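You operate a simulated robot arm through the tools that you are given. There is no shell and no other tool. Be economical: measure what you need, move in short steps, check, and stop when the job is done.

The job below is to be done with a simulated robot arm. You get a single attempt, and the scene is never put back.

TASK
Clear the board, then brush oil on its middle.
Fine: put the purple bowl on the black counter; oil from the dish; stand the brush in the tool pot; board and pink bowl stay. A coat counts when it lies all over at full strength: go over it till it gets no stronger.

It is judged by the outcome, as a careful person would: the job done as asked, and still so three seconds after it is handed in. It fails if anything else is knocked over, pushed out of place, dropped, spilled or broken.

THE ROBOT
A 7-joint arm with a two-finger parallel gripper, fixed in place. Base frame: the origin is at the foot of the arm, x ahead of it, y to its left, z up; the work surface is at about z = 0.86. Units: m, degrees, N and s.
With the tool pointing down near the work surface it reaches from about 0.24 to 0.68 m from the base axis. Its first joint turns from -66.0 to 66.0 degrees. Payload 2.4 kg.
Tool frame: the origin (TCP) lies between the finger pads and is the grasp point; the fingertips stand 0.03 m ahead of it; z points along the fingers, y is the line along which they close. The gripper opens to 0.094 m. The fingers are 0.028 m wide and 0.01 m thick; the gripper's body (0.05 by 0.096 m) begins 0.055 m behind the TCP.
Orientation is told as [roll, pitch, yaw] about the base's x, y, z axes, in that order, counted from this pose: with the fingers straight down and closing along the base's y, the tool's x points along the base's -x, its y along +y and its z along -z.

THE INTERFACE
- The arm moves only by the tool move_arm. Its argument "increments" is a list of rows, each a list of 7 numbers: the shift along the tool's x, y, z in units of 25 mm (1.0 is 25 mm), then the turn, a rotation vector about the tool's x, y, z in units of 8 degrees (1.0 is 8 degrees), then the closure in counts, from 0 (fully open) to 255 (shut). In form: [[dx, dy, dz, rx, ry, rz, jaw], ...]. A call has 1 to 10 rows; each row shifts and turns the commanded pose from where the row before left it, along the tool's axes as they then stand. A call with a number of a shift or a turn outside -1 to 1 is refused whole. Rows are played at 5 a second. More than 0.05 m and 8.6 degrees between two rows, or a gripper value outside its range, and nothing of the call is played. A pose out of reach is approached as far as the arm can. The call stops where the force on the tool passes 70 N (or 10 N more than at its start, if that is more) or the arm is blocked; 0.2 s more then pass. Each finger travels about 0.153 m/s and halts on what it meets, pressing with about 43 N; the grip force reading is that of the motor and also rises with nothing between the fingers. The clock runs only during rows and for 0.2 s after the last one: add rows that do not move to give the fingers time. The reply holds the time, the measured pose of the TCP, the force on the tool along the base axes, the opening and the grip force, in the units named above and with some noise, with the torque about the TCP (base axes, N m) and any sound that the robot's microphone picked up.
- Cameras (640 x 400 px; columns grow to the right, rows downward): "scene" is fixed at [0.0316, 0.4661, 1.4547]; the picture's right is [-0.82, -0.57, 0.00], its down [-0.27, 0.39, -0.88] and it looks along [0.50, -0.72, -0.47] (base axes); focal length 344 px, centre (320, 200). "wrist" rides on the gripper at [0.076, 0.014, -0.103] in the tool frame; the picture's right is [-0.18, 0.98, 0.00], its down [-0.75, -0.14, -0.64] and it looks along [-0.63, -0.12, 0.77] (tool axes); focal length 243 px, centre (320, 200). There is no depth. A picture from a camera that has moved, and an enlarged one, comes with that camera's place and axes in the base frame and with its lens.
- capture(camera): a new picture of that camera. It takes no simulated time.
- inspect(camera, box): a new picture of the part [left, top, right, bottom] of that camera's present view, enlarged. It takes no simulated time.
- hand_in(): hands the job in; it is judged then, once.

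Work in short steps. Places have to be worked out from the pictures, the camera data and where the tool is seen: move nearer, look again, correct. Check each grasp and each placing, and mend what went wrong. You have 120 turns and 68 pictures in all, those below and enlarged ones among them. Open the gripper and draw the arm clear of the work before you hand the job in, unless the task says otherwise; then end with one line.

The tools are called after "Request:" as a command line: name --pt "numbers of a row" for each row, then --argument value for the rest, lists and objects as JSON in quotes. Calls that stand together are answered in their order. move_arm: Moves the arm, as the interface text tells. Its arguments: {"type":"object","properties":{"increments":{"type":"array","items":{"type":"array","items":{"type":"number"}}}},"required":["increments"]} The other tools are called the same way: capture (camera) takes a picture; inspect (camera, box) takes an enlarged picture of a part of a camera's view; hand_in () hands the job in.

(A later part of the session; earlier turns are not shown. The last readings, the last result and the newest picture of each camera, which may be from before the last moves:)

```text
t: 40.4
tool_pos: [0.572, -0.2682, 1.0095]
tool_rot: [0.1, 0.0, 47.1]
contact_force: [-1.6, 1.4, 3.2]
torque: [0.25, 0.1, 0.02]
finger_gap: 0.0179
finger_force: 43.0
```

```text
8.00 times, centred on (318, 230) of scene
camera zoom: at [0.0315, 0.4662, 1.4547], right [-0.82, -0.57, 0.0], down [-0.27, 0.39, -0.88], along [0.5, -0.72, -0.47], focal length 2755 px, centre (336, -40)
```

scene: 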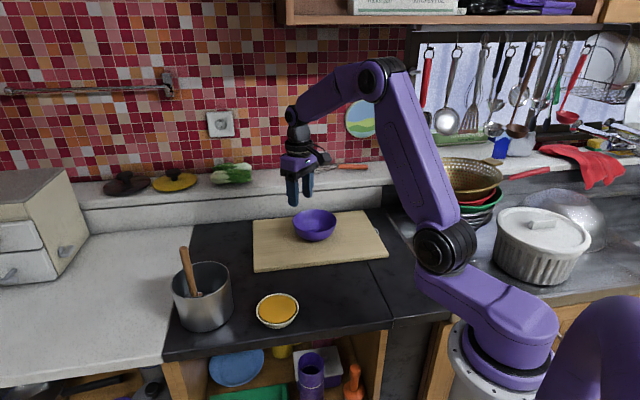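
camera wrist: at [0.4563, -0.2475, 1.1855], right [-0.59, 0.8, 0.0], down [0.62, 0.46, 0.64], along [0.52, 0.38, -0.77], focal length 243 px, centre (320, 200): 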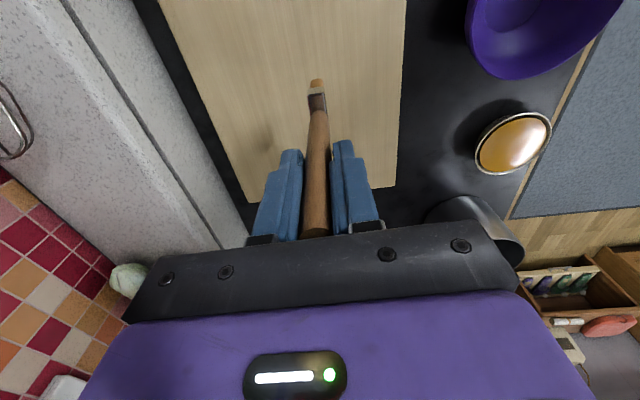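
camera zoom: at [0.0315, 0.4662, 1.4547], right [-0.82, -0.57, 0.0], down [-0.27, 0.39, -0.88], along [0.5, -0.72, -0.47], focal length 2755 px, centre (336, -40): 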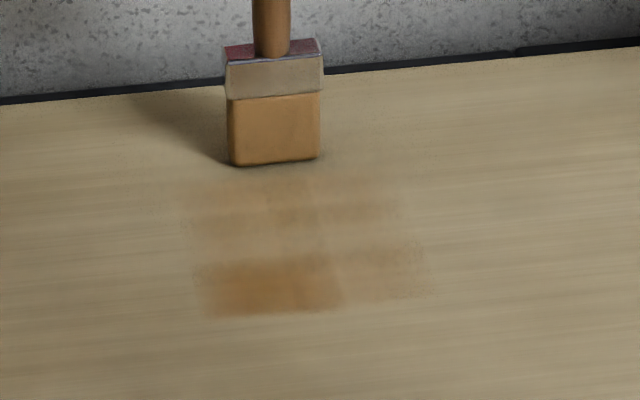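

The target patch looks like a square of about 85 mm around the board's middle. I'll go over it with overlapping, slower strokes, starting with the left half (+u).

Request:
move_arm --pt "-0.88 0 0 0 0 0 255" --pt "0 0.5 0 0 0 0 255" --pt "0 0.5 0 0 0 0 255" --pt "0 0.5 0 0 0 0 255" --pt "0 0.5 0 0 0 0 255" --pt "0 0.5 0 0 0 0 255" --pt "0 0.5 0 0 0 0 255" --pt "0 0.5 0 0 0 0 255" --pt "0 0.5 0 0 0 0 255" --pt "0 0.5 0 0 0 0 255"

Request:
move_arm --pt "0.9 0 0 0 0 0 255" --pt "0.9 -0.3 0 0 0 0 255" --pt "0 -0.5 0 0 0 0 255" --pt "0 -0.5 0 0 0 0 255" --pt "0 -0.5 0 0 0 0 255" --pt "0 -0.5 0 0 0 0 255" --pt "0 -0.5 0 0 0 0 255" --pt "0 -0.5 0 0 0 0 255" --pt "0 -0.5 0 0 0 0 255" --pt "0 -0.6 0 0 0 0 255"

Request:
inspect --camera "scene" --box '[278, 190, 358, 260]'

```text
t: 42.6
tool_pos: [0.5064, -0.1772, 1.0099]
tool_rot: [-0.2, -0.1, 47.0]
contact_force: [2.6, -2.8, 11.7]
torque: [-0.29, -0.43, -0.05]
finger_gap: 0.0178
finger_force: 43.3
```

```text
t: 44.8
tool_pos: [0.5552, -0.2838, 1.0092]
tool_rot: [0.0, 0.0, 46.9]
contact_force: [-3.6, 3.9, 13.5]
torque: [0.56, 0.35, 0.05]
finger_gap: 0.0177
finger_force: 43.3
```

```text
5.71 times, centred on (318, 225) of scene
camera zoom: at [0.0312, 0.4663, 1.4547], right [-0.82, -0.57, 0.0], down [-0.27, 0.39, -0.88], along [0.5, -0.72, -0.47], focal length 1968 px, centre (331, 57)
```

zoom: 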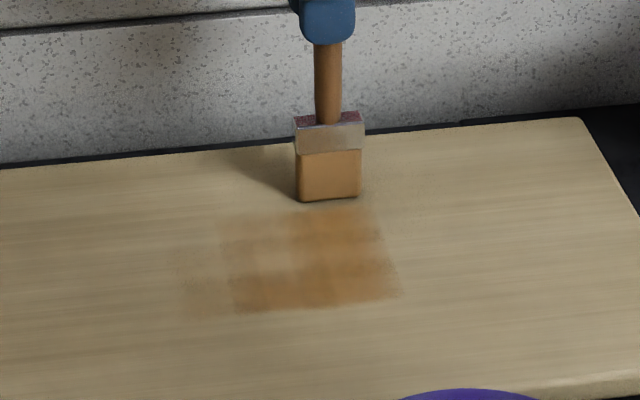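

The right half is building up well; the left has a weak band. I'll make another pass on both halves.

Request:
move_arm --pt "0 0.5 0 0 0 0 255" --pt "0 0.5 0 0 0 0 255" --pt "0 0.5 0 0 0 0 255" --pt "0 0.5 0 0 0 0 255" --pt "0 0.5 0 0 0 0 255" --pt "0 0.5 0 0 0 0 255" --pt "0 0.5 0 0 0 0 255" --pt "0 0.5 0 0 0 0 255" --pt "-0.9 0 0 0 0 0 255" --pt "-0.8 0 0 0 0 0 255"

Request:
move_arm --pt "0 -0.4 0 0 0 0 255" --pt "0 -0.4 0 0 0 0 255" --pt "0 -0.4 0 0 0 0 255" --pt "0 -0.4 0 0 0 0 255" --pt "0 -0.4 0 0 0 0 255" --pt "0 -0.4 0 0 0 0 255" --pt "0 -0.4 0 0 0 0 255" --pt "0 -0.4 0 0 0 0 255" --pt "0 -0.4 0 0 0 0 255" --pt "0 -0.4 0 0 0 0 255"

Request:
move_arm --pt "0 0.4 0 0 0 0 255" --pt "0 0.4 0 0 0 0 255" --pt "0 0.4 0 0 0 0 255" --pt "0 0.4 0 0 0 0 255" --pt "0 0.4 0 0 0 0 255" --pt "0 0.4 0 0 0 0 255" --pt "0 0.4 0 0 0 0 255" --pt "0 0.4 0 0 0 0 255" --pt "0 0.4 0 0 0 0 255" --pt "0 0.4 0 0 0 0 255"

Request:
inspect --camera "scene" --box '[278, 190, 358, 260]'

```text
t: 47.0
tool_pos: [0.5107, -0.1835, 1.0115]
tool_rot: [0.2, 0.0, 47.1]
contact_force: [-1.2, -0.8, 2.2]
torque: [-0.02, 0.12, 0.01]
finger_gap: 0.0176
finger_force: 42.5
```

```text
t: 49.2
tool_pos: [0.5857, -0.2538, 1.0109]
tool_rot: [0.1, 0.0, 47.2]
contact_force: [1.2, 0.0, 0.9]
torque: [0.0, -0.01, 0.01]
finger_gap: 0.0179
finger_force: 43.1
```

```text
t: 51.4
tool_pos: [0.5112, -0.1845, 1.0102]
tool_rot: [0.0, 0.0, 47.0]
contact_force: [-0.6, -0.6, 0.1]
torque: [0.01, -0.01, -0.01]
finger_gap: 0.0178
finger_force: 43.4
```

```text
5.71 times, centred on (318, 225) of scene
camera zoom: at [0.0316, 0.4661, 1.4547], right [-0.82, -0.57, 0.0], down [-0.27, 0.39, -0.88], along [0.5, -0.72, -0.47], focal length 1968 px, centre (331, 57)
```

zoom: 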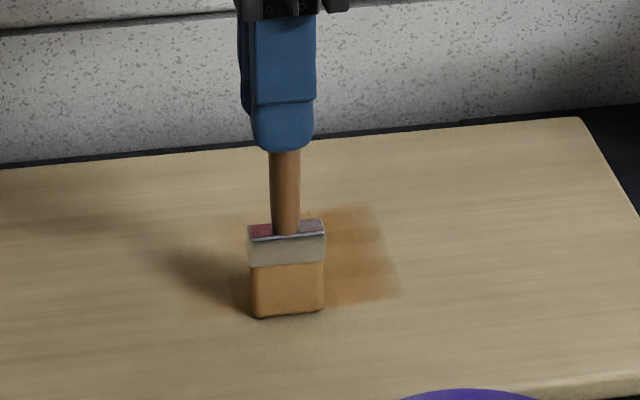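

Contact was lost on the last strokes (about 0 N). I'll lower about 1.2 mm and repeat the left half.

Request:
move_arm --pt "-0.15 0 0.05 0 0 0 255" --pt "0 -0.5 0 0 0 0 255" --pt "0 -0.5 0 0 0 0 255" --pt "0 -0.5 0 0 0 0 255" --pt "0 -0.5 0 0 0 0 255" --pt "0 -0.5 0 0 0 0 255" --pt "0 -0.5 0 0 0 0 255" --pt "0 -0.5 0 0 0 0 255" --pt "0 -0.5 0 0 0 0 255"

Request:
inspect --camera "scene" --box '[278, 190, 358, 260]'

```text
t: 53.4
tool_pos: [0.5855, -0.2509, 1.0093]
tool_rot: [-0.2, 0.0, 47.1]
contact_force: [-3.4, 5.3, 18.9]
torque: [0.7, 0.53, 0.01]
finger_gap: 0.018
finger_force: 42.4
```

```text
5.71 times, centred on (318, 225) of scene
camera zoom: at [0.0311, 0.4664, 1.4546], right [-0.82, -0.57, 0.0], down [-0.27, 0.39, -0.88], along [0.5, -0.72, -0.47], focal length 1968 px, centre (331, 57)
```

zoom: 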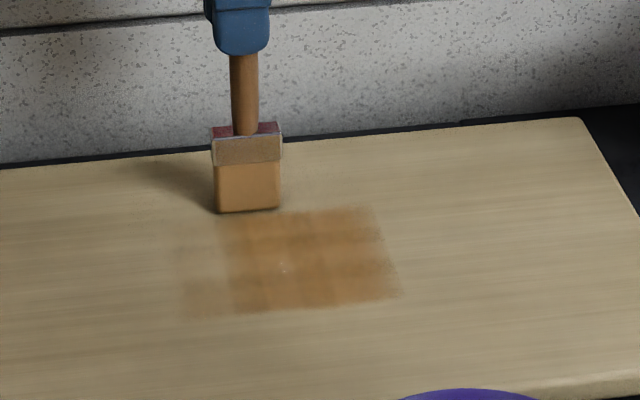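

The force is now about 19 N and the film is evening out. I'll zoom in closely to judge its evenness and its edges.

Request:
inspect --camera "scene" --box '[298, 222, 354, 250]'

```text
11.43 times, centred on (326, 236) of scene
camera zoom: at [0.0311, 0.4664, 1.4546], right [-0.82, -0.57, 0.0], down [-0.27, 0.39, -0.88], along [0.5, -0.72, -0.47], focal length 3936 px, centre (251, -211)
```

zoom: 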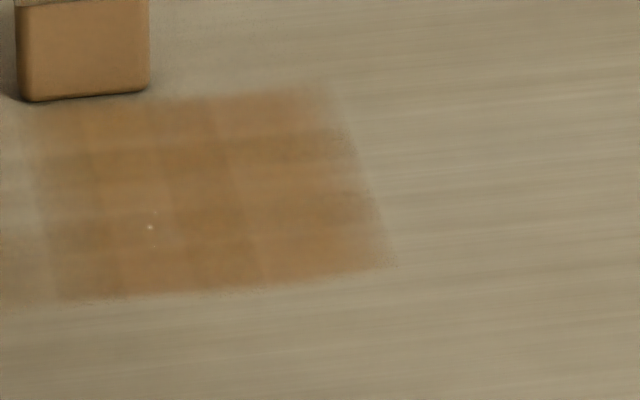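

The film is made of cells about 20 mm wide. The bottom edge is a real limit, but the left and right edges are only where I stopped. I'll extend left with a stroke at u≈+0.054 to find the true extent.

Request:
move_arm --pt "-0.6 0 -0.02 0 0 0 255" --pt "-0.6 0 0 0 0 0 255" --pt "0 0.5 0 0 0 0 255" --pt "0 0.5 0 0 0 0 255" --pt "0 0.5 0 0 0 0 255" --pt "0 0.5 0 0 0 0 255" --pt "0 0.5 0 0 0 0 255" --pt "0 0.5 0 0 0 0 255" --pt "0 0.5 0 0 0 0 255" --pt "0 0.5 0 0 0 0 255"

Request:
move_arm --pt "0 -0.5 0 0 0 0 255" --pt "0 -0.5 0 0 0 0 255" --pt "0 -0.5 0 0 0 0 255" --pt "0 -0.5 0 0 0 0 255" --pt "0 -0.5 0 0 0 0 255" --pt "0 -0.5 0 0 0 0 255" --pt "0 -0.5 0 0 0 0 255" --pt "0 -0.5 0 0 0 0 255"

Request:
inspect --camera "scene" --box '[278, 190, 358, 260]'

```text
t: 55.6
tool_pos: [0.5351, -0.1608, 1.0093]
tool_rot: [-0.3, -0.2, 47.0]
contact_force: [4.4, -4.0, 18.0]
torque: [-0.62, -0.62, 0.03]
finger_gap: 0.0179
finger_force: 43.0
```

```text
t: 57.4
tool_pos: [0.606, -0.229, 1.0095]
tool_rot: [0.1, 0.1, 47.0]
contact_force: [-0.1, -0.7, -0.5]
torque: [-0.04, -0.01, -0.01]
finger_gap: 0.0178
finger_force: 43.0
```

```text
5.71 times, centred on (318, 225) of scene
camera zoom: at [0.0315, 0.4661, 1.4547], right [-0.82, -0.57, 0.0], down [-0.27, 0.39, -0.88], along [0.5, -0.72, -0.47], focal length 1968 px, centre (331, 57)
```

zoom: 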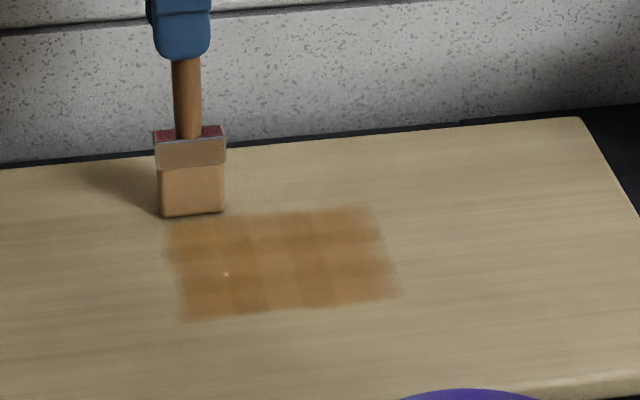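

The film now reaches its left limit (u≈+0.07) and the bristles are paling, so I need more oil. I'll lift and return to the dish.

Request:
move_arm --pt "0 0 -0.93 0 0 0 255" --pt "0 0 -0.93 0 0 0 255" --pt "0 0 -0.94 0 0 0 255" --pt "-0.259 0.943 0 0 0 0 255" --pt "-0.259 0.943 0 0 0 0 255" --pt "-0.259 0.943 0 0 0 0 255" --pt "-0.259 0.943 0 0 0 0 255" --pt "-0.259 0.943 0 0 0 0 255" --pt "-0.259 0.943 0 0 0 0 255" --pt "-0.259 0.943 0 0 0 0 255"

Request:
move_arm --pt "-0.259 0.943 0 0 0 0 255" --pt "-0.259 0.943 0 0 0 0 255" --pt "-0.259 0.943 0 0 0 0 255" --pt "-0.259 0.943 0 0 0 0 255" --pt "-0.259 0.943 0 0 0 0 255" --pt "-0.259 0.943 0 0 0 0 255" --pt "-0.259 0.943 0 0 0 0 255" --pt "0 0 0 0 0 0 255"

```text
t: 59.6
tool_pos: [0.516, -0.0817, 1.0804]
tool_rot: [0.0, 0.0, 47.1]
contact_force: [-0.7, 0.4, -0.4]
torque: [0.03, -0.02, 0.01]
finger_gap: 0.0178
finger_force: 43.2
```

```text
t: 61.4
tool_pos: [0.4278, 0.0642, 1.0803]
tool_rot: [0.0, 0.0, 47.0]
contact_force: [1.3, 0.4, 0.2]
torque: [0.0, 0.0, 0.0]
finger_gap: 0.0178
finger_force: 43.3
```

I'm above the dish at the same spot as before. I'll dip to the same depth (TCP≈1.015), dwell, lift and drain.

Request:
move_arm --pt "0 0 0.8 0 0 0 255" --pt "0 0 0.8 0 0 0 255" --pt "0 0 0.6 0 0 0 255" --pt "0 0 0.4 0 0 0 255" --pt "0 0 0 0 0 0 255" --pt "0 0 0 0 0 0 255" --pt "0 0 -0.6 0 0 0 255" --pt "0 0 -0.9 0 0 0 255" --pt "0 0 -1.0 0 0 0 255" --pt "0 0 0 0 0 0 255"

Request:
inspect --camera "scene" --box '[198, 220, 358, 320]'

```text
t: 63.6
tool_pos: [0.4276, 0.0637, 1.0768]
tool_rot: [0.1, 0.0, 47.0]
contact_force: [-0.1, -0.4, -0.2]
torque: [0.01, -0.03, -0.01]
finger_gap: 0.0179
finger_force: 43.4
```

```text
4.00 times, centred on (278, 270) of scene
camera zoom: at [0.0316, 0.4661, 1.4547], right [-0.82, -0.57, 0.0], down [-0.27, 0.39, -0.88], along [0.5, -0.72, -0.47], focal length 1378 px, centre (488, -80)
```

zoom: 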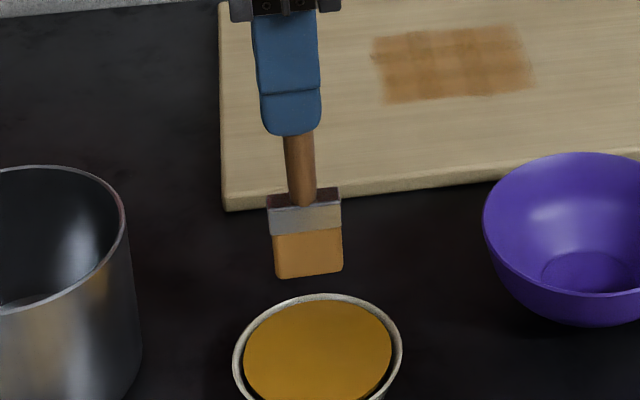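

The brush is reloaded. Next I'll go over the board's right part, starting at u≈-0.05, v≈+0.055.

Request:
move_arm --pt "0.563 -0.931 0 0 0 0 255" --pt "0.563 -0.931 0 0 0 0 255" --pt "0.563 -0.931 0 0 0 0 255" --pt "0.563 -0.931 0 0 0 0 255" --pt "0.563 -0.931 0 0 0 0 255" --pt "0.563 -0.931 0 0 0 0 255" --pt "0.563 -0.931 0 0 0 0 255" --pt "0.563 -0.931 0 0 0 0 255" --pt "0.563 -0.931 0 0 0 0 255" --pt "0.563 -0.931 0 0 0 0 255"

Request:
move_arm --pt "0.563 -0.931 0 0 0 0 255" --pt "0.563 -0.931 0 0 0 0 255" --pt "0.563 -0.931 0 0 0 0 255" --pt "0.563 -0.931 0 0 0 0 255" --pt "0 0 0.8 0 0 0 255" --pt "0 0 0.8 0 0 0 255" --pt "0 0 0.6 0 0 0 255" --pt "0 0 0.36 0 0 0 255" --pt "0 0 0 0 0 0 255"

```text
t: 65.8
tool_pos: [0.5012, -0.1983, 1.0759]
tool_rot: [0.1, 0.0, 47.0]
contact_force: [0.1, -0.7, 0.0]
torque: [0.01, 0.02, 0.06]
finger_gap: 0.0177
finger_force: 43.0
```

```text
t: 67.8
tool_pos: [0.5303, -0.3032, 1.0137]
tool_rot: [0.0, 0.0, 46.9]
contact_force: [-0.7, 0.8, 1.1]
torque: [0.02, 0.03, -0.01]
finger_gap: 0.0177
finger_force: 43.0
```

I'm about 3 mm above contact. I'll lower to light contact and stroke along +y and back.

Request:
move_arm --pt "0 0 0.07 0 0 0 255" --pt "0 0 0.07 0 0 0 255" --pt "0 0.5 0 0 0 0 255" --pt "0 0.5 0 0 0 0 255" --pt "0 0.5 0 0 0 0 255" --pt "0 0.5 0 0 0 0 255" --pt "0 0.5 0 0 0 0 255" --pt "0 0.5 0 0 0 0 255" --pt "0 0.5 0 0 0 0 255" --pt "0 0.5 0 0 0 0 255"

Request:
move_arm --pt "0 -0.5 0.02 0 0 0 255" --pt "0 -0.5 0 0 0 0 255" --pt "0 -0.5 0 0 0 0 255" --pt "0 -0.5 0 0 0 0 255" --pt "0 -0.5 0 0 0 0 255" --pt "0 -0.5 0 0 0 0 255" --pt "0 -0.5 0 0 0 0 255" --pt "0 -0.5 0 0 0 0 255"

Request:
inspect --camera "scene" --box '[278, 190, 358, 260]'

```text
t: 70.0
tool_pos: [0.4574, -0.2346, 1.0098]
tool_rot: [-0.1, 0.0, 46.9]
contact_force: [0.5, -1.3, 3.7]
torque: [-0.15, -0.14, 0.0]
finger_gap: 0.0179
finger_force: 43.0
```

```text
t: 71.8
tool_pos: [0.5306, -0.3044, 1.0082]
tool_rot: [0.1, 0.0, 46.9]
contact_force: [-1.0, 1.8, 3.2]
torque: [0.23, 0.06, 0.03]
finger_gap: 0.0177
finger_force: 43.4
```

```text
5.71 times, centred on (318, 225) of scene
camera zoom: at [0.0315, 0.4662, 1.4547], right [-0.82, -0.57, 0.0], down [-0.27, 0.39, -0.88], along [0.5, -0.72, -0.47], focal length 1968 px, centre (331, 57)
```

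zoom: 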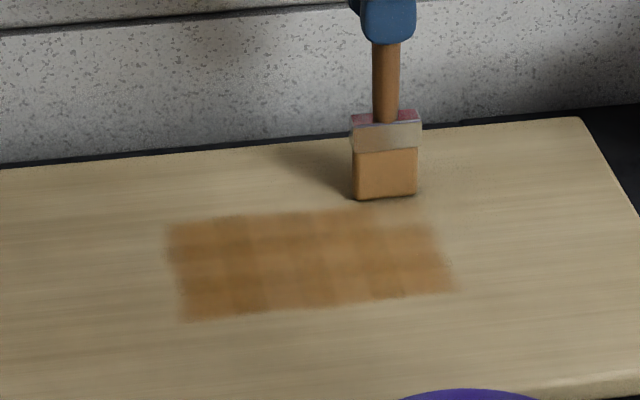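

The film now spans a patch symmetric about the board's centre (±0.07 × ±0.05 m). I'll sweep it systematically, stepping left with up-and-down strokes.

Request:
move_arm --pt "-0.3 0.1 0.02 0 0 0 255" --pt "0 0.5 0 0 0 0 255" --pt "0 0.5 0 0 0 0 255" --pt "0 0.5 0 0 0 0 255" --pt "0 0.5 0 0 0 0 255" --pt "0 0.5 0 0 0 0 255" --pt "0 0.5 0 0 0 0 255" --pt "0 0.5 0 0 0 0 255" --pt "0 0.4 0 0 0 0 255" --pt "-0.7 0 0 0 0 0 255"

Request:
move_arm --pt "0 -0.5 0 0 0 0 255" --pt "0 -0.5 0 0 0 0 255" --pt "0 -0.5 0 0 0 0 255" --pt "0 -0.5 0 0 0 0 255" --pt "0 -0.5 0 0 0 0 255" --pt "0 -0.5 0 0 0 0 255" --pt "0 -0.5 0 0 0 0 255" --pt "0 -0.5 0 0 0 0 255" --pt "-0.7 0 0 0 0 0 255"

Request:
move_arm --pt "0 0.5 0 0 0 0 255" --pt "0 0.5 0 0 0 0 255" --pt "0 0.5 0 0 0 0 255" --pt "0 0.5 0 0 0 0 255" --pt "0 0.5 0 0 0 0 255" --pt "0 0.5 0 0 0 0 255" --pt "0 0.5 0 0 0 0 255" --pt "0 0.5 0 0 0 0 255" --pt "-0.7 0 0 0 0 0 255"

Request:
move_arm --pt "0 -0.5 0 0 0 0 255" --pt "0 -0.5 0 0 0 0 255" --pt "0 -0.5 0 0 0 0 255" --pt "0 -0.5 0 0 0 0 255" --pt "0 -0.5 0 0 0 0 255" --pt "0 -0.5 0 0 0 0 255" --pt "0 -0.5 0 0 0 0 255" --pt "0 -0.5 0 0 0 0 255" --pt "-0.7 0 0 0 0 0 255"

Request:
inspect --camera "scene" --box '[278, 190, 358, 260]'

```text
t: 74.0
tool_pos: [0.4752, -0.2173, 1.0081]
tool_rot: [0.1, 0.1, 46.9]
contact_force: [-4.1, -2.9, 11.8]
torque: [-0.31, 0.38, 0.0]
finger_gap: 0.0179
finger_force: 43.2
```

```text
t: 76.0
tool_pos: [0.5611, -0.2749, 1.0091]
tool_rot: [-0.2, 0.0, 46.9]
contact_force: [-1.8, -5.8, 14.0]
torque: [-0.68, 0.28, -0.02]
finger_gap: 0.0178
finger_force: 42.7
```

```text
t: 78.0
tool_pos: [0.4966, -0.1933, 1.008]
tool_rot: [0.2, 0.1, 47.0]
contact_force: [-5.6, -6.4, 23.6]
torque: [-0.72, 0.69, -0.02]
finger_gap: 0.018
finger_force: 43.4
```

```text
t: 80.0
tool_pos: [0.5847, -0.2476, 1.0082]
tool_rot: [0.0, 0.0, 46.9]
contact_force: [-0.9, -0.2, 2.8]
torque: [-0.1, 0.0, -0.03]
finger_gap: 0.0176
finger_force: 42.6
```

```text
5.71 times, centred on (318, 225) of scene
camera zoom: at [0.0315, 0.4661, 1.4547], right [-0.82, -0.57, 0.0], down [-0.27, 0.39, -0.88], along [0.5, -0.72, -0.47], focal length 1968 px, centre (331, 57)
```

zoom: 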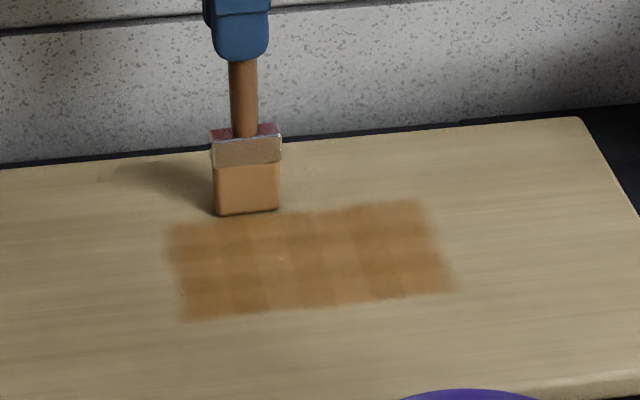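

The coat is stronger and more even. I'll carry on leftwards to u≈+0.06.

Request:
move_arm --pt "0 0.5 0 0 0 0 255" --pt "0 0.5 0 0 0 0 255" --pt "0 0.5 0 0 0 0 255" --pt "0 0.5 0 0 0 0 255" --pt "0 0.5 0 0 0 0 255" --pt "0 0.5 0 0 0 0 255" --pt "0 0.5 0 0 0 0 255" --pt "0 0.5 0 0 0 0 255" --pt "-0.8 0 0 0 0 0 255"

Request:
move_arm --pt "0 -0.5 0 0 0 0 255" --pt "0 -0.5 0 0 0 0 255" --pt "0 -0.5 0 0 0 0 255" --pt "0 -0.5 0 0 0 0 255" --pt "0 -0.5 0 0 0 0 255" --pt "0 -0.5 0 0 0 0 255" --pt "0 -0.5 0 0 0 0 255" --pt "0 -0.5 0 0 0 0 255" --pt "-0.4 0 0 0 0 0 255"

Request:
move_arm --pt "0 0.5 0 0 0 0 255" --pt "0 0.5 0 0 0 0 255" --pt "0 0.5 0 0 0 0 255" --pt "0 0.5 0 0 0 0 255" --pt "0 0.5 0 0 0 0 255" --pt "0 0.5 0 0 0 0 255" --pt "0 0.5 0 0 0 0 255" --pt "0 0.5 0 0 0 0 255" --pt "0 0 -0.8 0 0 0 255" --pt "0 0.5 -1.0 0 0 0 255"

Request:
inspect --camera "scene" --box '[288, 200, 352, 256]'

```text
t: 82.0
tool_pos: [0.5261, -0.1633, 1.0091]
tool_rot: [0.1, 0.1, 47.1]
contact_force: [-0.4, 0.5, -0.4]
torque: [0.0, -0.03, -0.01]
finger_gap: 0.0178
finger_force: 43.4
```

```text
t: 84.0
tool_pos: [0.6029, -0.2266, 1.007]
tool_rot: [-0.1, 0.1, 47.0]
contact_force: [-0.7, -0.7, 2.7]
torque: [-0.08, 0.05, 0.0]
finger_gap: 0.0179
finger_force: 43.1
```

```text
t: 86.2
tool_pos: [0.5221, -0.1488, 1.0531]
tool_rot: [0.1, 0.1, 46.9]
contact_force: [0.8, 0.0, -0.8]
torque: [-0.05, 0.0, -0.01]
finger_gap: 0.0176
finger_force: 43.2
```

```text
7.14 times, centred on (320, 228) of scene
camera zoom: at [0.0316, 0.4661, 1.4547], right [-0.82, -0.57, 0.0], down [-0.27, 0.39, -0.88], along [0.5, -0.72, -0.47], focal length 2460 px, centre (320, 0)
```

zoom: 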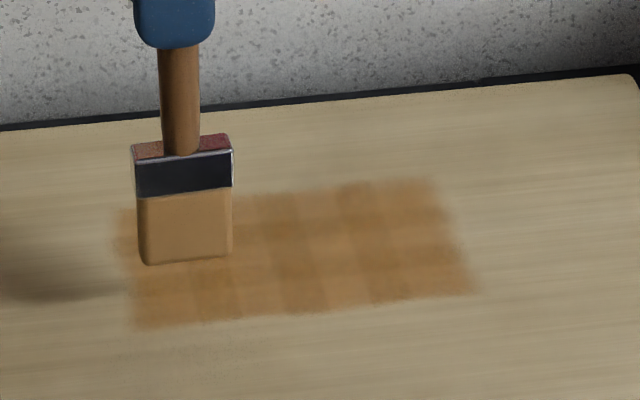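

The brush is pale again and contact was light on the left, so I'll reload. Back to the dish.

Request:
move_arm --pt "0 0 -1.0 0 0 0 255" --pt "-0.4 0.95 0 0 0 0 255" --pt "-0.4 0.95 0 0 0 0 255" --pt "-0.4 0.95 0 0 0 0 255" --pt "-0.4 0.95 0 0 0 0 255" --pt "-0.4 0.95 0 0 0 0 255" --pt "-0.4 0.95 0 0 0 0 255" --pt "-0.4 0.95 0 0 0 0 255" --pt "-0.4 0.95 0 0 0 0 255" --pt "-0.4 0.95 0 0 0 0 255"

Request:
inspect --camera "scene" --box '[198, 200, 390, 320]'

```text
t: 88.4
tool_pos: [0.4257, 0.065, 1.0776]
tool_rot: [-0.1, 0.0, 47.0]
contact_force: [0.1, -0.2, 0.5]
torque: [0.04, 0.02, -0.01]
finger_gap: 0.0176
finger_force: 43.3
```

```text
3.33 times, centred on (294, 260) of scene
camera zoom: at [0.0316, 0.4661, 1.4547], right [-0.82, -0.57, 0.0], down [-0.27, 0.39, -0.88], along [0.5, -0.72, -0.47], focal length 1148 px, centre (407, 0)
```

zoom: 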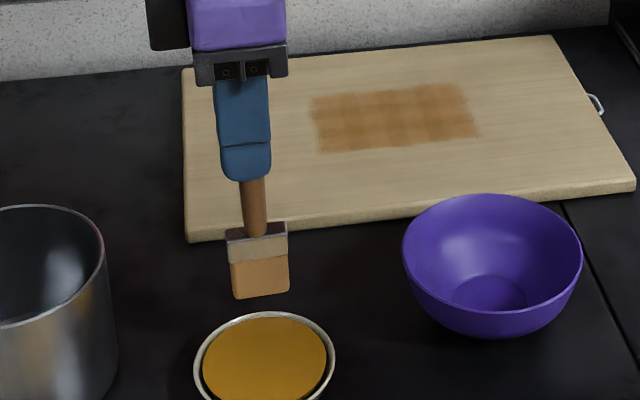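

I'm over the dish with nothing disturbed. I'll dip, dwell and lift.

Request:
move_arm --pt "0 0 0.8 0 0 0 255" --pt "0 0 0.8 0 0 0 255" --pt "0 0 0.6 0 0 0 255" --pt "0 0 0.35 0 0 0 255" --pt "0 0 0 0 0 0 255" --pt "0 0 0 0 0 0 255" --pt "0 0 -0.6 0 0 0 255" --pt "0 0 -0.9 0 0 0 255" --pt "0 0 -1.0 0 0 0 255" --pt "0 0 0 0 0 0 255"

```text
t: 90.6
tool_pos: [0.4251, 0.064, 1.0774]
tool_rot: [0.0, 0.0, 47.1]
contact_force: [-0.4, 0.1, -1.1]
torque: [0.02, -0.01, 0.01]
finger_gap: 0.0178
finger_force: 43.3
```

Reloaded. I'll go to the left edge of the patch (u≈+0.052, v≈-0.05) and lower to contact.

Request:
move_arm --pt "0.36 -0.906 0 0 0 0 255" --pt "0.36 -0.906 0 0 0 0 255" --pt "0.36 -0.906 0 0 0 0 255" --pt "0.36 -0.906 0 0 0 0 255" --pt "0.36 -0.906 0 0 0 0 255" --pt "0.36 -0.906 0 0 0 0 255" --pt "0.36 -0.906 0 0 0 0 255" --pt "0.36 -0.906 0 0 0 0 255" --pt "0.36 -0.906 0 0 0 0 255" --pt "0.36 -0.906 0 0 0 0 255"

Request:
move_arm --pt "0 0 0.9 0 0 0 255" --pt "0 0 0.9 0 0 0 255" --pt "0 0 0.6 0 0 0 255" --pt "0 0 0.27 0 0 0 255" --pt "0 0 0.08 0 0 0 255" --pt "0 0 0.0 0 0 0 255"

```text
t: 92.8
tool_pos: [0.5296, -0.1581, 1.0764]
tool_rot: [-0.1, 0.0, 47.0]
contact_force: [0.1, -0.2, -1.4]
torque: [0.01, 0.01, 0.03]
finger_gap: 0.0176
finger_force: 43.0
```

```text
t: 94.2
tool_pos: [0.5313, -0.1572, 1.0078]
tool_rot: [-0.1, 0.1, 47.0]
contact_force: [-0.5, 0.2, 0.7]
torque: [0.0, -0.05, -0.02]
finger_gap: 0.0179
finger_force: 42.6
```

It is just touching. I'll press about 1 mm more and stroke both ways on the left strip.

Request:
move_arm --pt "0 -0.1 0.045 0 0 0 255" --pt "0 -0.5 0 0 0 0 255" --pt "0 -0.5 0 0 0 0 255" --pt "0 -0.5 0 0 0 0 255" --pt "0 -0.5 0 0 0 0 255" --pt "0 -0.5 0 0 0 0 255" --pt "0 -0.5 0 0 0 0 255" --pt "0 -0.5 0 0 0 0 255" --pt "0 -0.5 0 0 0 0 255"

Request:
move_arm --pt "0 0.5 0 0 0 0 255" --pt "0 0.5 0 0 0 0 255" --pt "0 0.5 0 0 0 0 255" --pt "0 0.5 0 0 0 0 255" --pt "0 0.5 0 0 0 0 255" --pt "0 0.5 0 0 0 0 255" --pt "0 0.5 0 0 0 0 255" --pt "0 0.5 0 0 0 0 255"

```text
t: 96.2
tool_pos: [0.6064, -0.2261, 1.0063]
tool_rot: [-0.1, -0.1, 47.1]
contact_force: [-4.7, 5.8, 23.2]
torque: [0.9, 0.61, 0.06]
finger_gap: 0.0179
finger_force: 43.1
```

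```text
t: 98.0
tool_pos: [0.5341, -0.1591, 1.0077]
tool_rot: [-0.1, 0.0, 47.2]
contact_force: [4.2, -2.8, 11.1]
torque: [-0.29, -0.53, 0.0]
finger_gap: 0.0177
finger_force: 42.9
```

Contact is good (11–23 N). I'll step right 20 mm at a time with up-and-down strokes.

Request:
move_arm --pt "0.8 0 0 0 0 0 255" --pt "0 -0.5 0 0 0 0 255" --pt "0 -0.5 0 0 0 0 255" --pt "0 -0.5 0 0 0 0 255" --pt "0 -0.5 0 0 0 0 255" --pt "0 -0.5 0 0 0 0 255" --pt "0 -0.5 0 0 0 0 255" --pt "0 -0.5 0 0 0 0 255" --pt "0 -0.5 0 0 0 0 255" --pt "0.8 0 0 0 0 0 255"

Request:
move_arm --pt "0 0.5 0 0 0 0 255" --pt "0 0.5 0 0 0 0 255" --pt "0 0.5 0 0 0 0 255" --pt "0 0.5 0 0 0 0 255" --pt "0 0.5 0 0 0 0 255" --pt "0 0.5 0 0 0 0 255" --pt "0 0.5 0 0 0 0 255" --pt "0 0.5 0 0 0 0 255" --pt "0.8 0 0 0 0 0 255"

Request:
move_arm --pt "0 -0.5 0 0 0 0 255" --pt "0 -0.5 0 0 0 0 255" --pt "0 -0.5 0 0 0 0 255" --pt "0 -0.5 0 0 0 0 255" --pt "0 -0.5 0 0 0 0 255" --pt "0 -0.5 0 0 0 0 255" --pt "0 -0.5 0 0 0 0 255" --pt "0 -0.5 0 0 0 0 255" --pt "0.8 0 0 0 0 0 255"

Request:
move_arm --pt "0 0.5 0 0 0 0 255" --pt "0 0.5 0 0 0 0 255" --pt "0 0.5 0 0 0 0 255" --pt "0 0.5 0 0 0 0 255" --pt "0 0.5 0 0 0 0 255" --pt "0 0.5 0 0 0 0 255" --pt "0 0.5 0 0 0 0 255" --pt "0 0.5 0 0 0 0 255" --pt "0.8 0 0 0 0 0 255"

Request:
inspect --camera "scene" --box '[288, 200, 352, 256]'

```text
t: 100.2
tool_pos: [0.5797, -0.2563, 1.0069]
tool_rot: [-0.2, 0.1, 47.0]
contact_force: [2.6, 0.6, 9.4]
torque: [0.21, -0.39, -0.02]
finger_gap: 0.018
finger_force: 42.9
```

```text
t: 102.2
tool_pos: [0.4923, -0.2022, 1.006]
tool_rot: [0.1, 0.0, 47.0]
contact_force: [1.3, 1.9, 2.2]
torque: [0.11, -0.07, 0.01]
finger_gap: 0.0179
finger_force: 43.2
```

```text
t: 104.2
tool_pos: [0.5522, -0.287, 1.0065]
tool_rot: [-0.1, 0.0, 47.0]
contact_force: [2.5, 1.3, 5.2]
torque: [0.04, -0.28, -0.04]
finger_gap: 0.0176
finger_force: 43.4
```

```text
t: 106.2
tool_pos: [0.4661, -0.23, 1.0078]
tool_rot: [0.2, 0.0, 47.0]
contact_force: [1.3, 1.4, 4.9]
torque: [0.34, -0.2, 0.03]
finger_gap: 0.0176
finger_force: 42.7
```

```text
7.14 times, centred on (320, 228) of scene
camera zoom: at [0.0315, 0.4662, 1.4547], right [-0.82, -0.57, 0.0], down [-0.27, 0.39, -0.88], along [0.5, -0.72, -0.47], focal length 2460 px, centre (320, 0)
```

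zoom: 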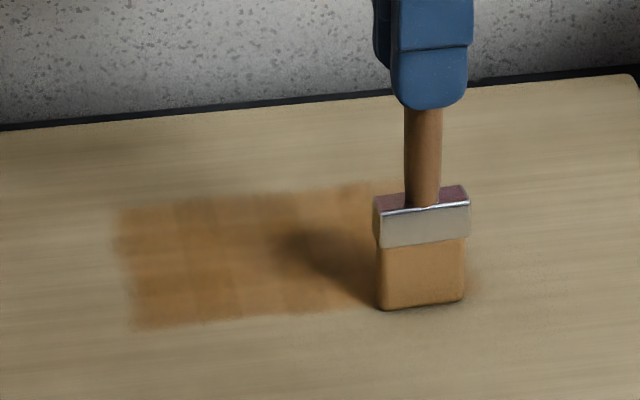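

The left and centre are now much more uniform. I'll finish the right strip with both directions.

Request:
move_arm --pt "0 -0.5 0.02 0 0 0 255" --pt "0 -0.5 0 0 0 0 255" --pt "0 -0.5 0 0 0 0 255" --pt "0 -0.5 0 0 0 0 255" --pt "0 -0.5 0 0 0 0 255" --pt "0 -0.5 0 0 0 0 255" --pt "0 -0.5 0 0 0 0 255" --pt "0 -0.5 0 0 0 0 255" --pt "0.3 0 0 0 0 0 255"

Request:
move_arm --pt "0 0.5 0 0 0 0 255" --pt "0 0.5 0 0 0 0 255" --pt "0 0.5 0 0 0 0 255" --pt "0 0.5 0 0 0 0 255" --pt "0 0.5 0 0 0 0 255" --pt "0 0.5 0 0 0 0 255" --pt "0 0.5 0 0 0 0 255" --pt "0 0.5 0 0 0 0 255" --pt "0 0 -0.8 0 0 0 255" --pt "0 0 -1 0 0 0 255"

Request:
move_arm --pt "0 0 -1 0 0 0 255" --pt "-0.7 0.93 0 0 0 0 255" --pt "-0.7 0.93 0 0 0 0 255" --pt "-0.7 0.93 0 0 0 0 255" --pt "-0.7 0.93 0 0 0 0 255" --pt "-0.7 0.93 0 0 0 0 255"

Request:
inspect --camera "scene" --box '[288, 200, 352, 256]'

```text
t: 108.2
tool_pos: [0.5339, -0.3056, 1.0067]
tool_rot: [-0.3, -0.1, 47.2]
contact_force: [3.2, 2.5, 8.6]
torque: [0.3, -0.41, 0.01]
finger_gap: 0.0178
finger_force: 43.3
```

```text
t: 110.4
tool_pos: [0.4604, -0.2383, 1.05]
tool_rot: [0.1, 0.0, 47.0]
contact_force: [-0.1, 0.7, 0.9]
torque: [0.0, 0.0, -0.01]
finger_gap: 0.0178
finger_force: 43.1
```

```text
t: 111.8
tool_pos: [0.4336, -0.0946, 1.0776]
tool_rot: [0.1, -0.1, 47.1]
contact_force: [0.4, 0.1, -0.3]
torque: [-0.03, 0.01, 0.01]
finger_gap: 0.0179
finger_force: 43.8
```

```text
7.14 times, centred on (320, 228) of scene
camera zoom: at [0.0316, 0.4661, 1.4547], right [-0.82, -0.57, 0.0], down [-0.27, 0.39, -0.88], along [0.5, -0.72, -0.47], focal length 2460 px, centre (320, 0)
```

zoom: 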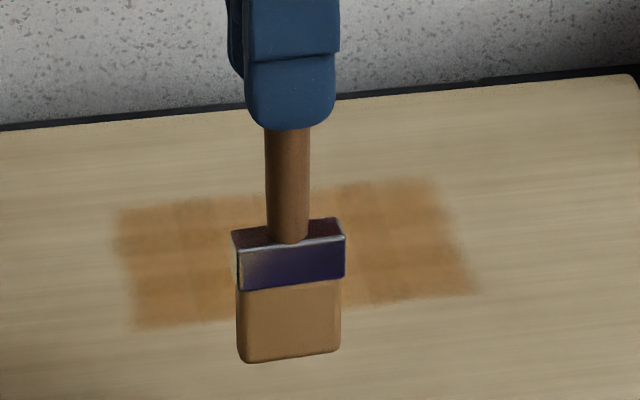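

The coat is better but the right and some cells are still lighter and the brush is pale. I'll reload again and do another complete sweep.

Request:
move_arm --pt "-0.886 0.91 0 0 0 0 255" --pt "-0.886 0.91 0 0 0 0 255" --pt "-0.886 0.91 0 0 0 0 255" --pt "-0.886 0.91 0 0 0 0 255" --pt "-0.886 0.91 0 0 0 0 255" --pt "0 0 0 0 0 0 255"

Request:
move_arm --pt "0 0 0.8 0 0 0 255" --pt "0 0 0.8 0 0 0 255" --pt "0 0 0.6 0 0 0 255" --pt "0 0 0.37 0 0 0 255" --pt "0 0 0 0 0 0 255" --pt "0 0 0 0 0 0 255" --pt "0 0 -0.6 0 0 0 255" --pt "0 0 -0.97 0 0 0 255" --pt "0 0 -1.0 0 0 0 255" --pt "0 0 0 0 0 0 255"

Request:
inspect --camera "scene" --box '[198, 200, 390, 320]'

```text
t: 113.2
tool_pos: [0.4247, 0.0652, 1.076]
tool_rot: [0.0, 0.0, 46.9]
contact_force: [0.4, 0.9, 0.3]
torque: [0.01, 0.0, 0.0]
finger_gap: 0.0176
finger_force: 43.2
```

```text
t: 115.4
tool_pos: [0.4281, 0.0635, 1.0766]
tool_rot: [0.0, -0.1, 47.0]
contact_force: [0.2, 0.1, 0.4]
torque: [0.02, -0.01, -0.01]
finger_gap: 0.018
finger_force: 43.1
```

```text
3.33 times, centred on (294, 260) of scene
camera zoom: at [0.0316, 0.4661, 1.4547], right [-0.82, -0.57, 0.0], down [-0.27, 0.39, -0.88], along [0.5, -0.72, -0.47], focal length 1148 px, centre (407, 0)
```

zoom: 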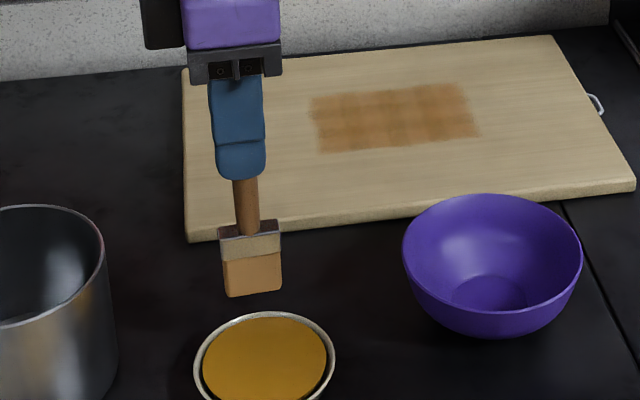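

The brush looks less saturated than after the first dip; it has slid up a few mm in the grip. I'll dip again about 4 mm deeper with a longer dwell.

Request:
move_arm --pt "0 0 0.9 0 0 0 255" --pt "0 0 0.9 0 0 0 255" --pt "0 0 0.7 0 0 0 255" --pt "0 0 0.12 0 0 0 255" --pt "0 0 0.08 0 0 0 255" --pt "0 0 0 0 0 0 255" --pt "0 0 0 0 0 0 255"

Request:
move_arm --pt "0 0 0 0 0 0 255" --pt "0 0 0 0 0 0 255" --pt "0 0 -0.8 0 0 0 255" --pt "0 0 -0.9 0 0 0 255" --pt "0 0 -1.0 0 0 0 255" --pt "0 0 0 0 0 0 255" --pt "0 0 0 0 0 0 255"

Request:
inspect --camera "scene" --box '[198, 200, 390, 320]'

```text
t: 117.0
tool_pos: [0.4292, 0.0635, 1.0099]
tool_rot: [-0.2, -0.3, 47.0]
contact_force: [2.9, 1.2, 32.0]
torque: [0.16, -0.37, 0.02]
finger_gap: 0.018
finger_force: 42.8
```

```text
t: 118.6
tool_pos: [0.4288, 0.0643, 1.0763]
tool_rot: [0.0, -0.1, 47.0]
contact_force: [0.2, 0.4, -1.3]
torque: [0.01, 0.0, 0.0]
finger_gap: 0.0178
finger_force: 42.9
```

```text
3.33 times, centred on (294, 260) of scene
camera zoom: at [0.0316, 0.4661, 1.4547], right [-0.82, -0.57, 0.0], down [-0.27, 0.39, -0.88], along [0.5, -0.72, -0.47], focal length 1148 px, centre (407, 0)
```

zoom: 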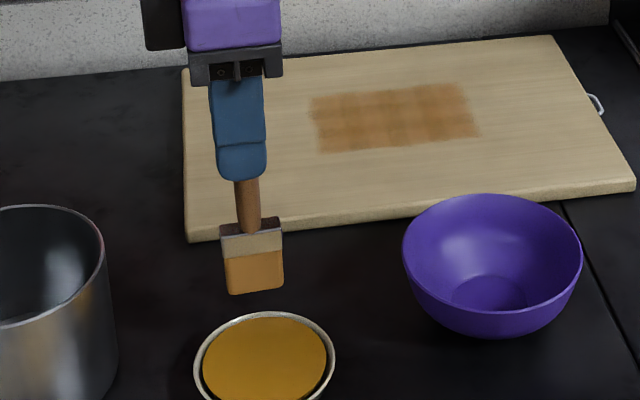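

Now the brush is well loaded (its tip touched the dish floor; the dish did not move). I'll start this sweep from the right strip.

Request:
move_arm --pt "0.874 -0.979 0 0 0 0 255" --pt "0.874 -0.979 0 0 0 0 255" --pt "0.874 -0.979 0 0 0 0 255" --pt "0.874 -0.979 0 0 0 0 255" --pt "0.874 -0.979 0 0 0 0 255" --pt "0.874 -0.979 0 0 0 0 255" --pt "0.874 -0.979 0 0 0 0 255" --pt "0.874 -0.979 0 0 0 0 255" --pt "0.874 -0.979 0 0 0 0 255" --pt "0 0 0 0 0 0 255"

Request:
move_arm --pt "0 0 0.9 0 0 0 255" --pt "0 0 0.9 0 0 0 255" --pt "0 0 0.6 0 0 0 255" --pt "0 0 0.3 0 0 0 255" --pt "0 0 0.06 0 0 0 255" --pt "0 0 0.0 0 0 0 255"

```text
t: 120.8
tool_pos: [0.4524, -0.2313, 1.0752]
tool_rot: [0.0, 0.0, 46.9]
contact_force: [-0.4, -0.6, -0.1]
torque: [0.06, 0.02, 0.03]
finger_gap: 0.0175
finger_force: 43.5
```

```text
t: 122.2
tool_pos: [0.4534, -0.2308, 1.0055]
tool_rot: [0.1, 0.0, 47.0]
contact_force: [0.3, 0.0, -0.2]
torque: [-0.01, -0.01, -0.02]
finger_gap: 0.0177
finger_force: 42.8
```

No contact yet. I'll lower a further 2 mm in small steps.

Request:
move_arm --pt "0 0 0.04 0 0 0 255" --pt "0 0 0.04 0 0 0 255" --pt "0 0 0.0 0 0 0 255"

```text
t: 123.0
tool_pos: [0.4537, -0.231, 1.0051]
tool_rot: [0.0, 0.0, 47.0]
contact_force: [0.3, 0.3, -0.5]
torque: [0.01, 0.0, 0.0]
finger_gap: 0.0178
finger_force: 43.4
```

Request:
move_arm --pt "0 0 0.05 0 0 0 255" --pt "0 0 0.05 0 0 0 255" --pt "0 0 0.0 0 0 0 255"

```text
t: 123.8
tool_pos: [0.4541, -0.2319, 1.0052]
tool_rot: [-0.1, -0.1, 47.0]
contact_force: [-5.1, 1.8, 32.9]
torque: [0.43, 0.57, -0.01]
finger_gap: 0.018
finger_force: 43.1
```

Contact at 33 N. I'll ease off half a millimetre and sweep the right strip both ways, then step left.

Request:
move_arm --pt "0 0 -0.03 0 0 0 255" --pt "0 -0.5 0 0 0 0 255" --pt "0 -0.5 0 0 0 0 255" --pt "0 -0.5 0 0 0 0 255" --pt "0 -0.5 0 0 0 0 255" --pt "0 -0.5 0 0 0 0 255" --pt "0 -0.5 0 0 0 0 255" --pt "0 -0.5 0 0 0 0 255" --pt "0 -0.5 0 0 0 0 255" --pt "0 -0.2 0 0 0 0 255"

Request:
move_arm --pt "-0.2 0.2 0 0 0 0 255" --pt "0 0.5 0 0 0 0 255" --pt "0 0.5 0 0 0 0 255" --pt "0 0.5 0 0 0 0 255" --pt "0 0.5 0 0 0 0 255" --pt "0 0.5 0 0 0 0 255" --pt "0 0.5 0 0 0 0 255" --pt "0 0.5 0 0 0 0 255" --pt "0 0.5 0 0 0 0 255" --pt "-0.8 0 0 0 0 0 255"

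Request:
move_arm --pt "0 -0.5 0 0 0 0 255" --pt "0 -0.5 0 0 0 0 255" --pt "0 -0.5 0 0 0 0 255" --pt "0 -0.5 0 0 0 0 255" --pt "0 -0.5 0 0 0 0 255" --pt "0 -0.5 0 0 0 0 255" --pt "0 -0.5 0 0 0 0 255" --pt "0 -0.5 0 0 0 0 255" --pt "-0.8 0 0 0 0 0 255"

Request:
move_arm --pt "0 0.5 0 0 0 0 255" --pt "0 0.5 0 0 0 0 255" --pt "0 0.5 0 0 0 0 255" --pt "0 0.5 0 0 0 0 255" --pt "0 0.5 0 0 0 0 255" --pt "0 0.5 0 0 0 0 255" --pt "0 0.5 0 0 0 0 255" --pt "0 0.5 0 0 0 0 255" --pt "-0.8 0 0 0 0 0 255"

Request:
inspect --camera "scene" --box '[288, 200, 352, 256]'

```text
t: 126.0
tool_pos: [0.5305, -0.3016, 1.003]
tool_rot: [0.0, 0.0, 47.1]
contact_force: [-2.1, 4.4, 10.4]
torque: [0.59, 0.26, 0.02]
finger_gap: 0.0175
finger_force: 43.2
```

```text
t: 128.2
tool_pos: [0.4696, -0.2114, 1.0036]
tool_rot: [0.0, -0.1, 47.0]
contact_force: [0.0, 0.6, 0.1]
torque: [0.0, 0.02, -0.01]
finger_gap: 0.0177
finger_force: 43.1
```

```text
t: 130.2
tool_pos: [0.5583, -0.2644, 1.0037]
tool_rot: [0.0, 0.0, 47.0]
contact_force: [0.3, -0.1, 0.8]
torque: [-0.03, 0.06, 0.01]
finger_gap: 0.0179
finger_force: 43.4
```

```text
t: 132.2
tool_pos: [0.4963, -0.1814, 1.0038]
tool_rot: [0.1, 0.0, 47.1]
contact_force: [-2.7, -1.3, 8.5]
torque: [-0.12, 0.17, 0.02]
finger_gap: 0.018
finger_force: 42.5
```

```text
7.14 times, centred on (320, 228) of scene
camera zoom: at [0.0314, 0.4661, 1.4547], right [-0.82, -0.57, 0.0], down [-0.27, 0.39, -0.88], along [0.5, -0.72, -0.47], focal length 2460 px, centre (320, 0)
```

zoom: 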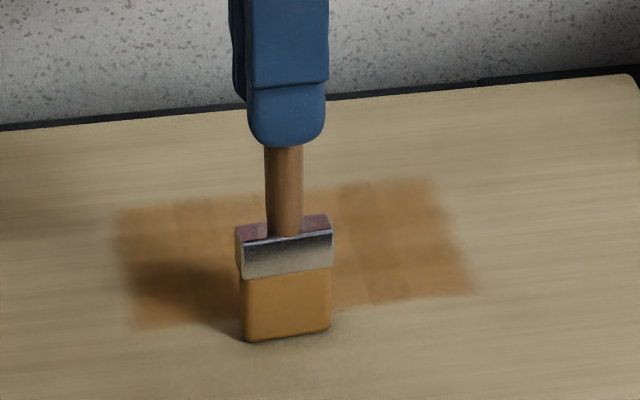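

The brush still has oil and contact is light. I'll press slightly more and continue left, reaching a bit further to the back edge.

Request:
move_arm --pt "0 -0.3 0.03 0 0 0 255" --pt "0 -0.5 0 0 0 0 255" --pt "0 -0.5 0 0 0 0 255" --pt "0 -0.5 0 0 0 0 255" --pt "0 -0.5 0 0 0 0 255" --pt "0 -0.5 0 0 0 0 255" --pt "0 -0.5 0 0 0 0 255" --pt "0 -0.5 0 0 0 0 255" --pt "0 -0.5 0 0 0 0 255" --pt "-0.7 0 0 0 0 0 255"

Request:
move_arm --pt "0 0.5 0 0 0 0 255" --pt "0 0.5 0 0 0 0 255" --pt "0 0.5 0 0 0 0 255" --pt "0 0.5 0 0 0 0 255" --pt "0 0.5 0 0 0 0 255" --pt "0 0.5 0 0 0 0 255" --pt "0 0.5 0 0 0 0 255" --pt "0 0.5 0 0 0 0 255" --pt "-0.8 0 0 0 0 0 255"

Request:
move_arm --pt "0 -0.5 0 0 0 0 255" --pt "0 -0.5 0 0 0 0 255" --pt "0 -0.5 0 0 0 0 255" --pt "0 -0.5 0 0 0 0 255" --pt "0 -0.5 0 0 0 0 255" --pt "0 -0.5 0 0 0 0 255" --pt "0 -0.5 0 0 0 0 255" --pt "0 -0.5 0 0 0 0 255"

Request:
inspect --camera "scene" --box '[288, 200, 352, 256]'

```text
t: 134.4
tool_pos: [0.5876, -0.2443, 1.0048]
tool_rot: [-0.1, 0.0, 47.0]
contact_force: [-2.1, -2.3, 7.6]
torque: [-0.23, 0.12, -0.02]
finger_gap: 0.018
finger_force: 42.9
```

```text
t: 136.4
tool_pos: [0.5279, -0.1604, 1.0024]
tool_rot: [0.0, 0.1, 47.1]
contact_force: [-5.8, -5.4, 20.9]
torque: [-0.61, 0.6, 0.02]
finger_gap: 0.0179
finger_force: 43.0
```

```text
t: 138.2
tool_pos: [0.6015, -0.2278, 1.0026]
tool_rot: [-0.1, 0.1, 47.0]
contact_force: [-4.8, 4.6, 19.7]
torque: [0.72, 0.53, 0.06]
finger_gap: 0.018
finger_force: 43.9
```

```text
7.14 times, centred on (320, 228) of scene
camera zoom: at [0.031, 0.4664, 1.4546], right [-0.82, -0.57, 0.0], down [-0.27, 0.39, -0.88], along [0.5, -0.72, -0.47], focal length 2460 px, centre (320, 0)
```

zoom: 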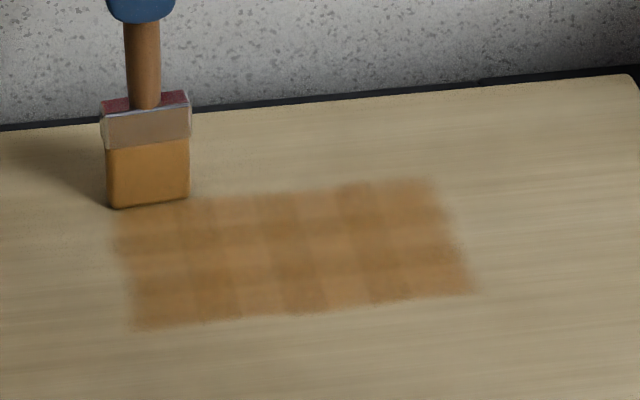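

The brush is still orange. I'll zoom in tightly to see whether the remaining checker pattern is unevenness.

Request:
inspect --camera "scene" --box '[296, 222, 340, 248]'

```text
14.55 times, centred on (318, 235) of scene
camera zoom: at [0.031, 0.4664, 1.4546], right [-0.82, -0.57, 0.0], down [-0.27, 0.39, -0.88], along [0.5, -0.72, -0.47], focal length 5010 px, centre (349, -309)
```

zoom: 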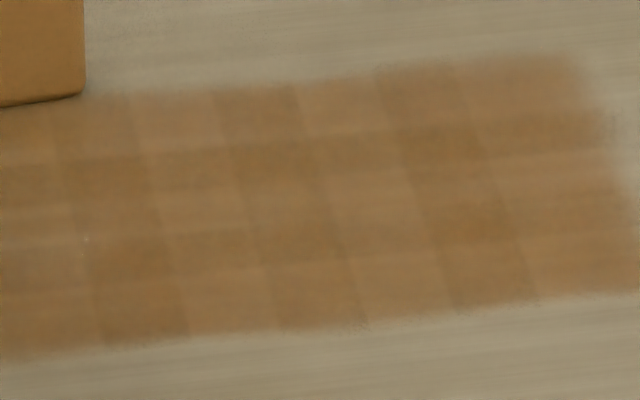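

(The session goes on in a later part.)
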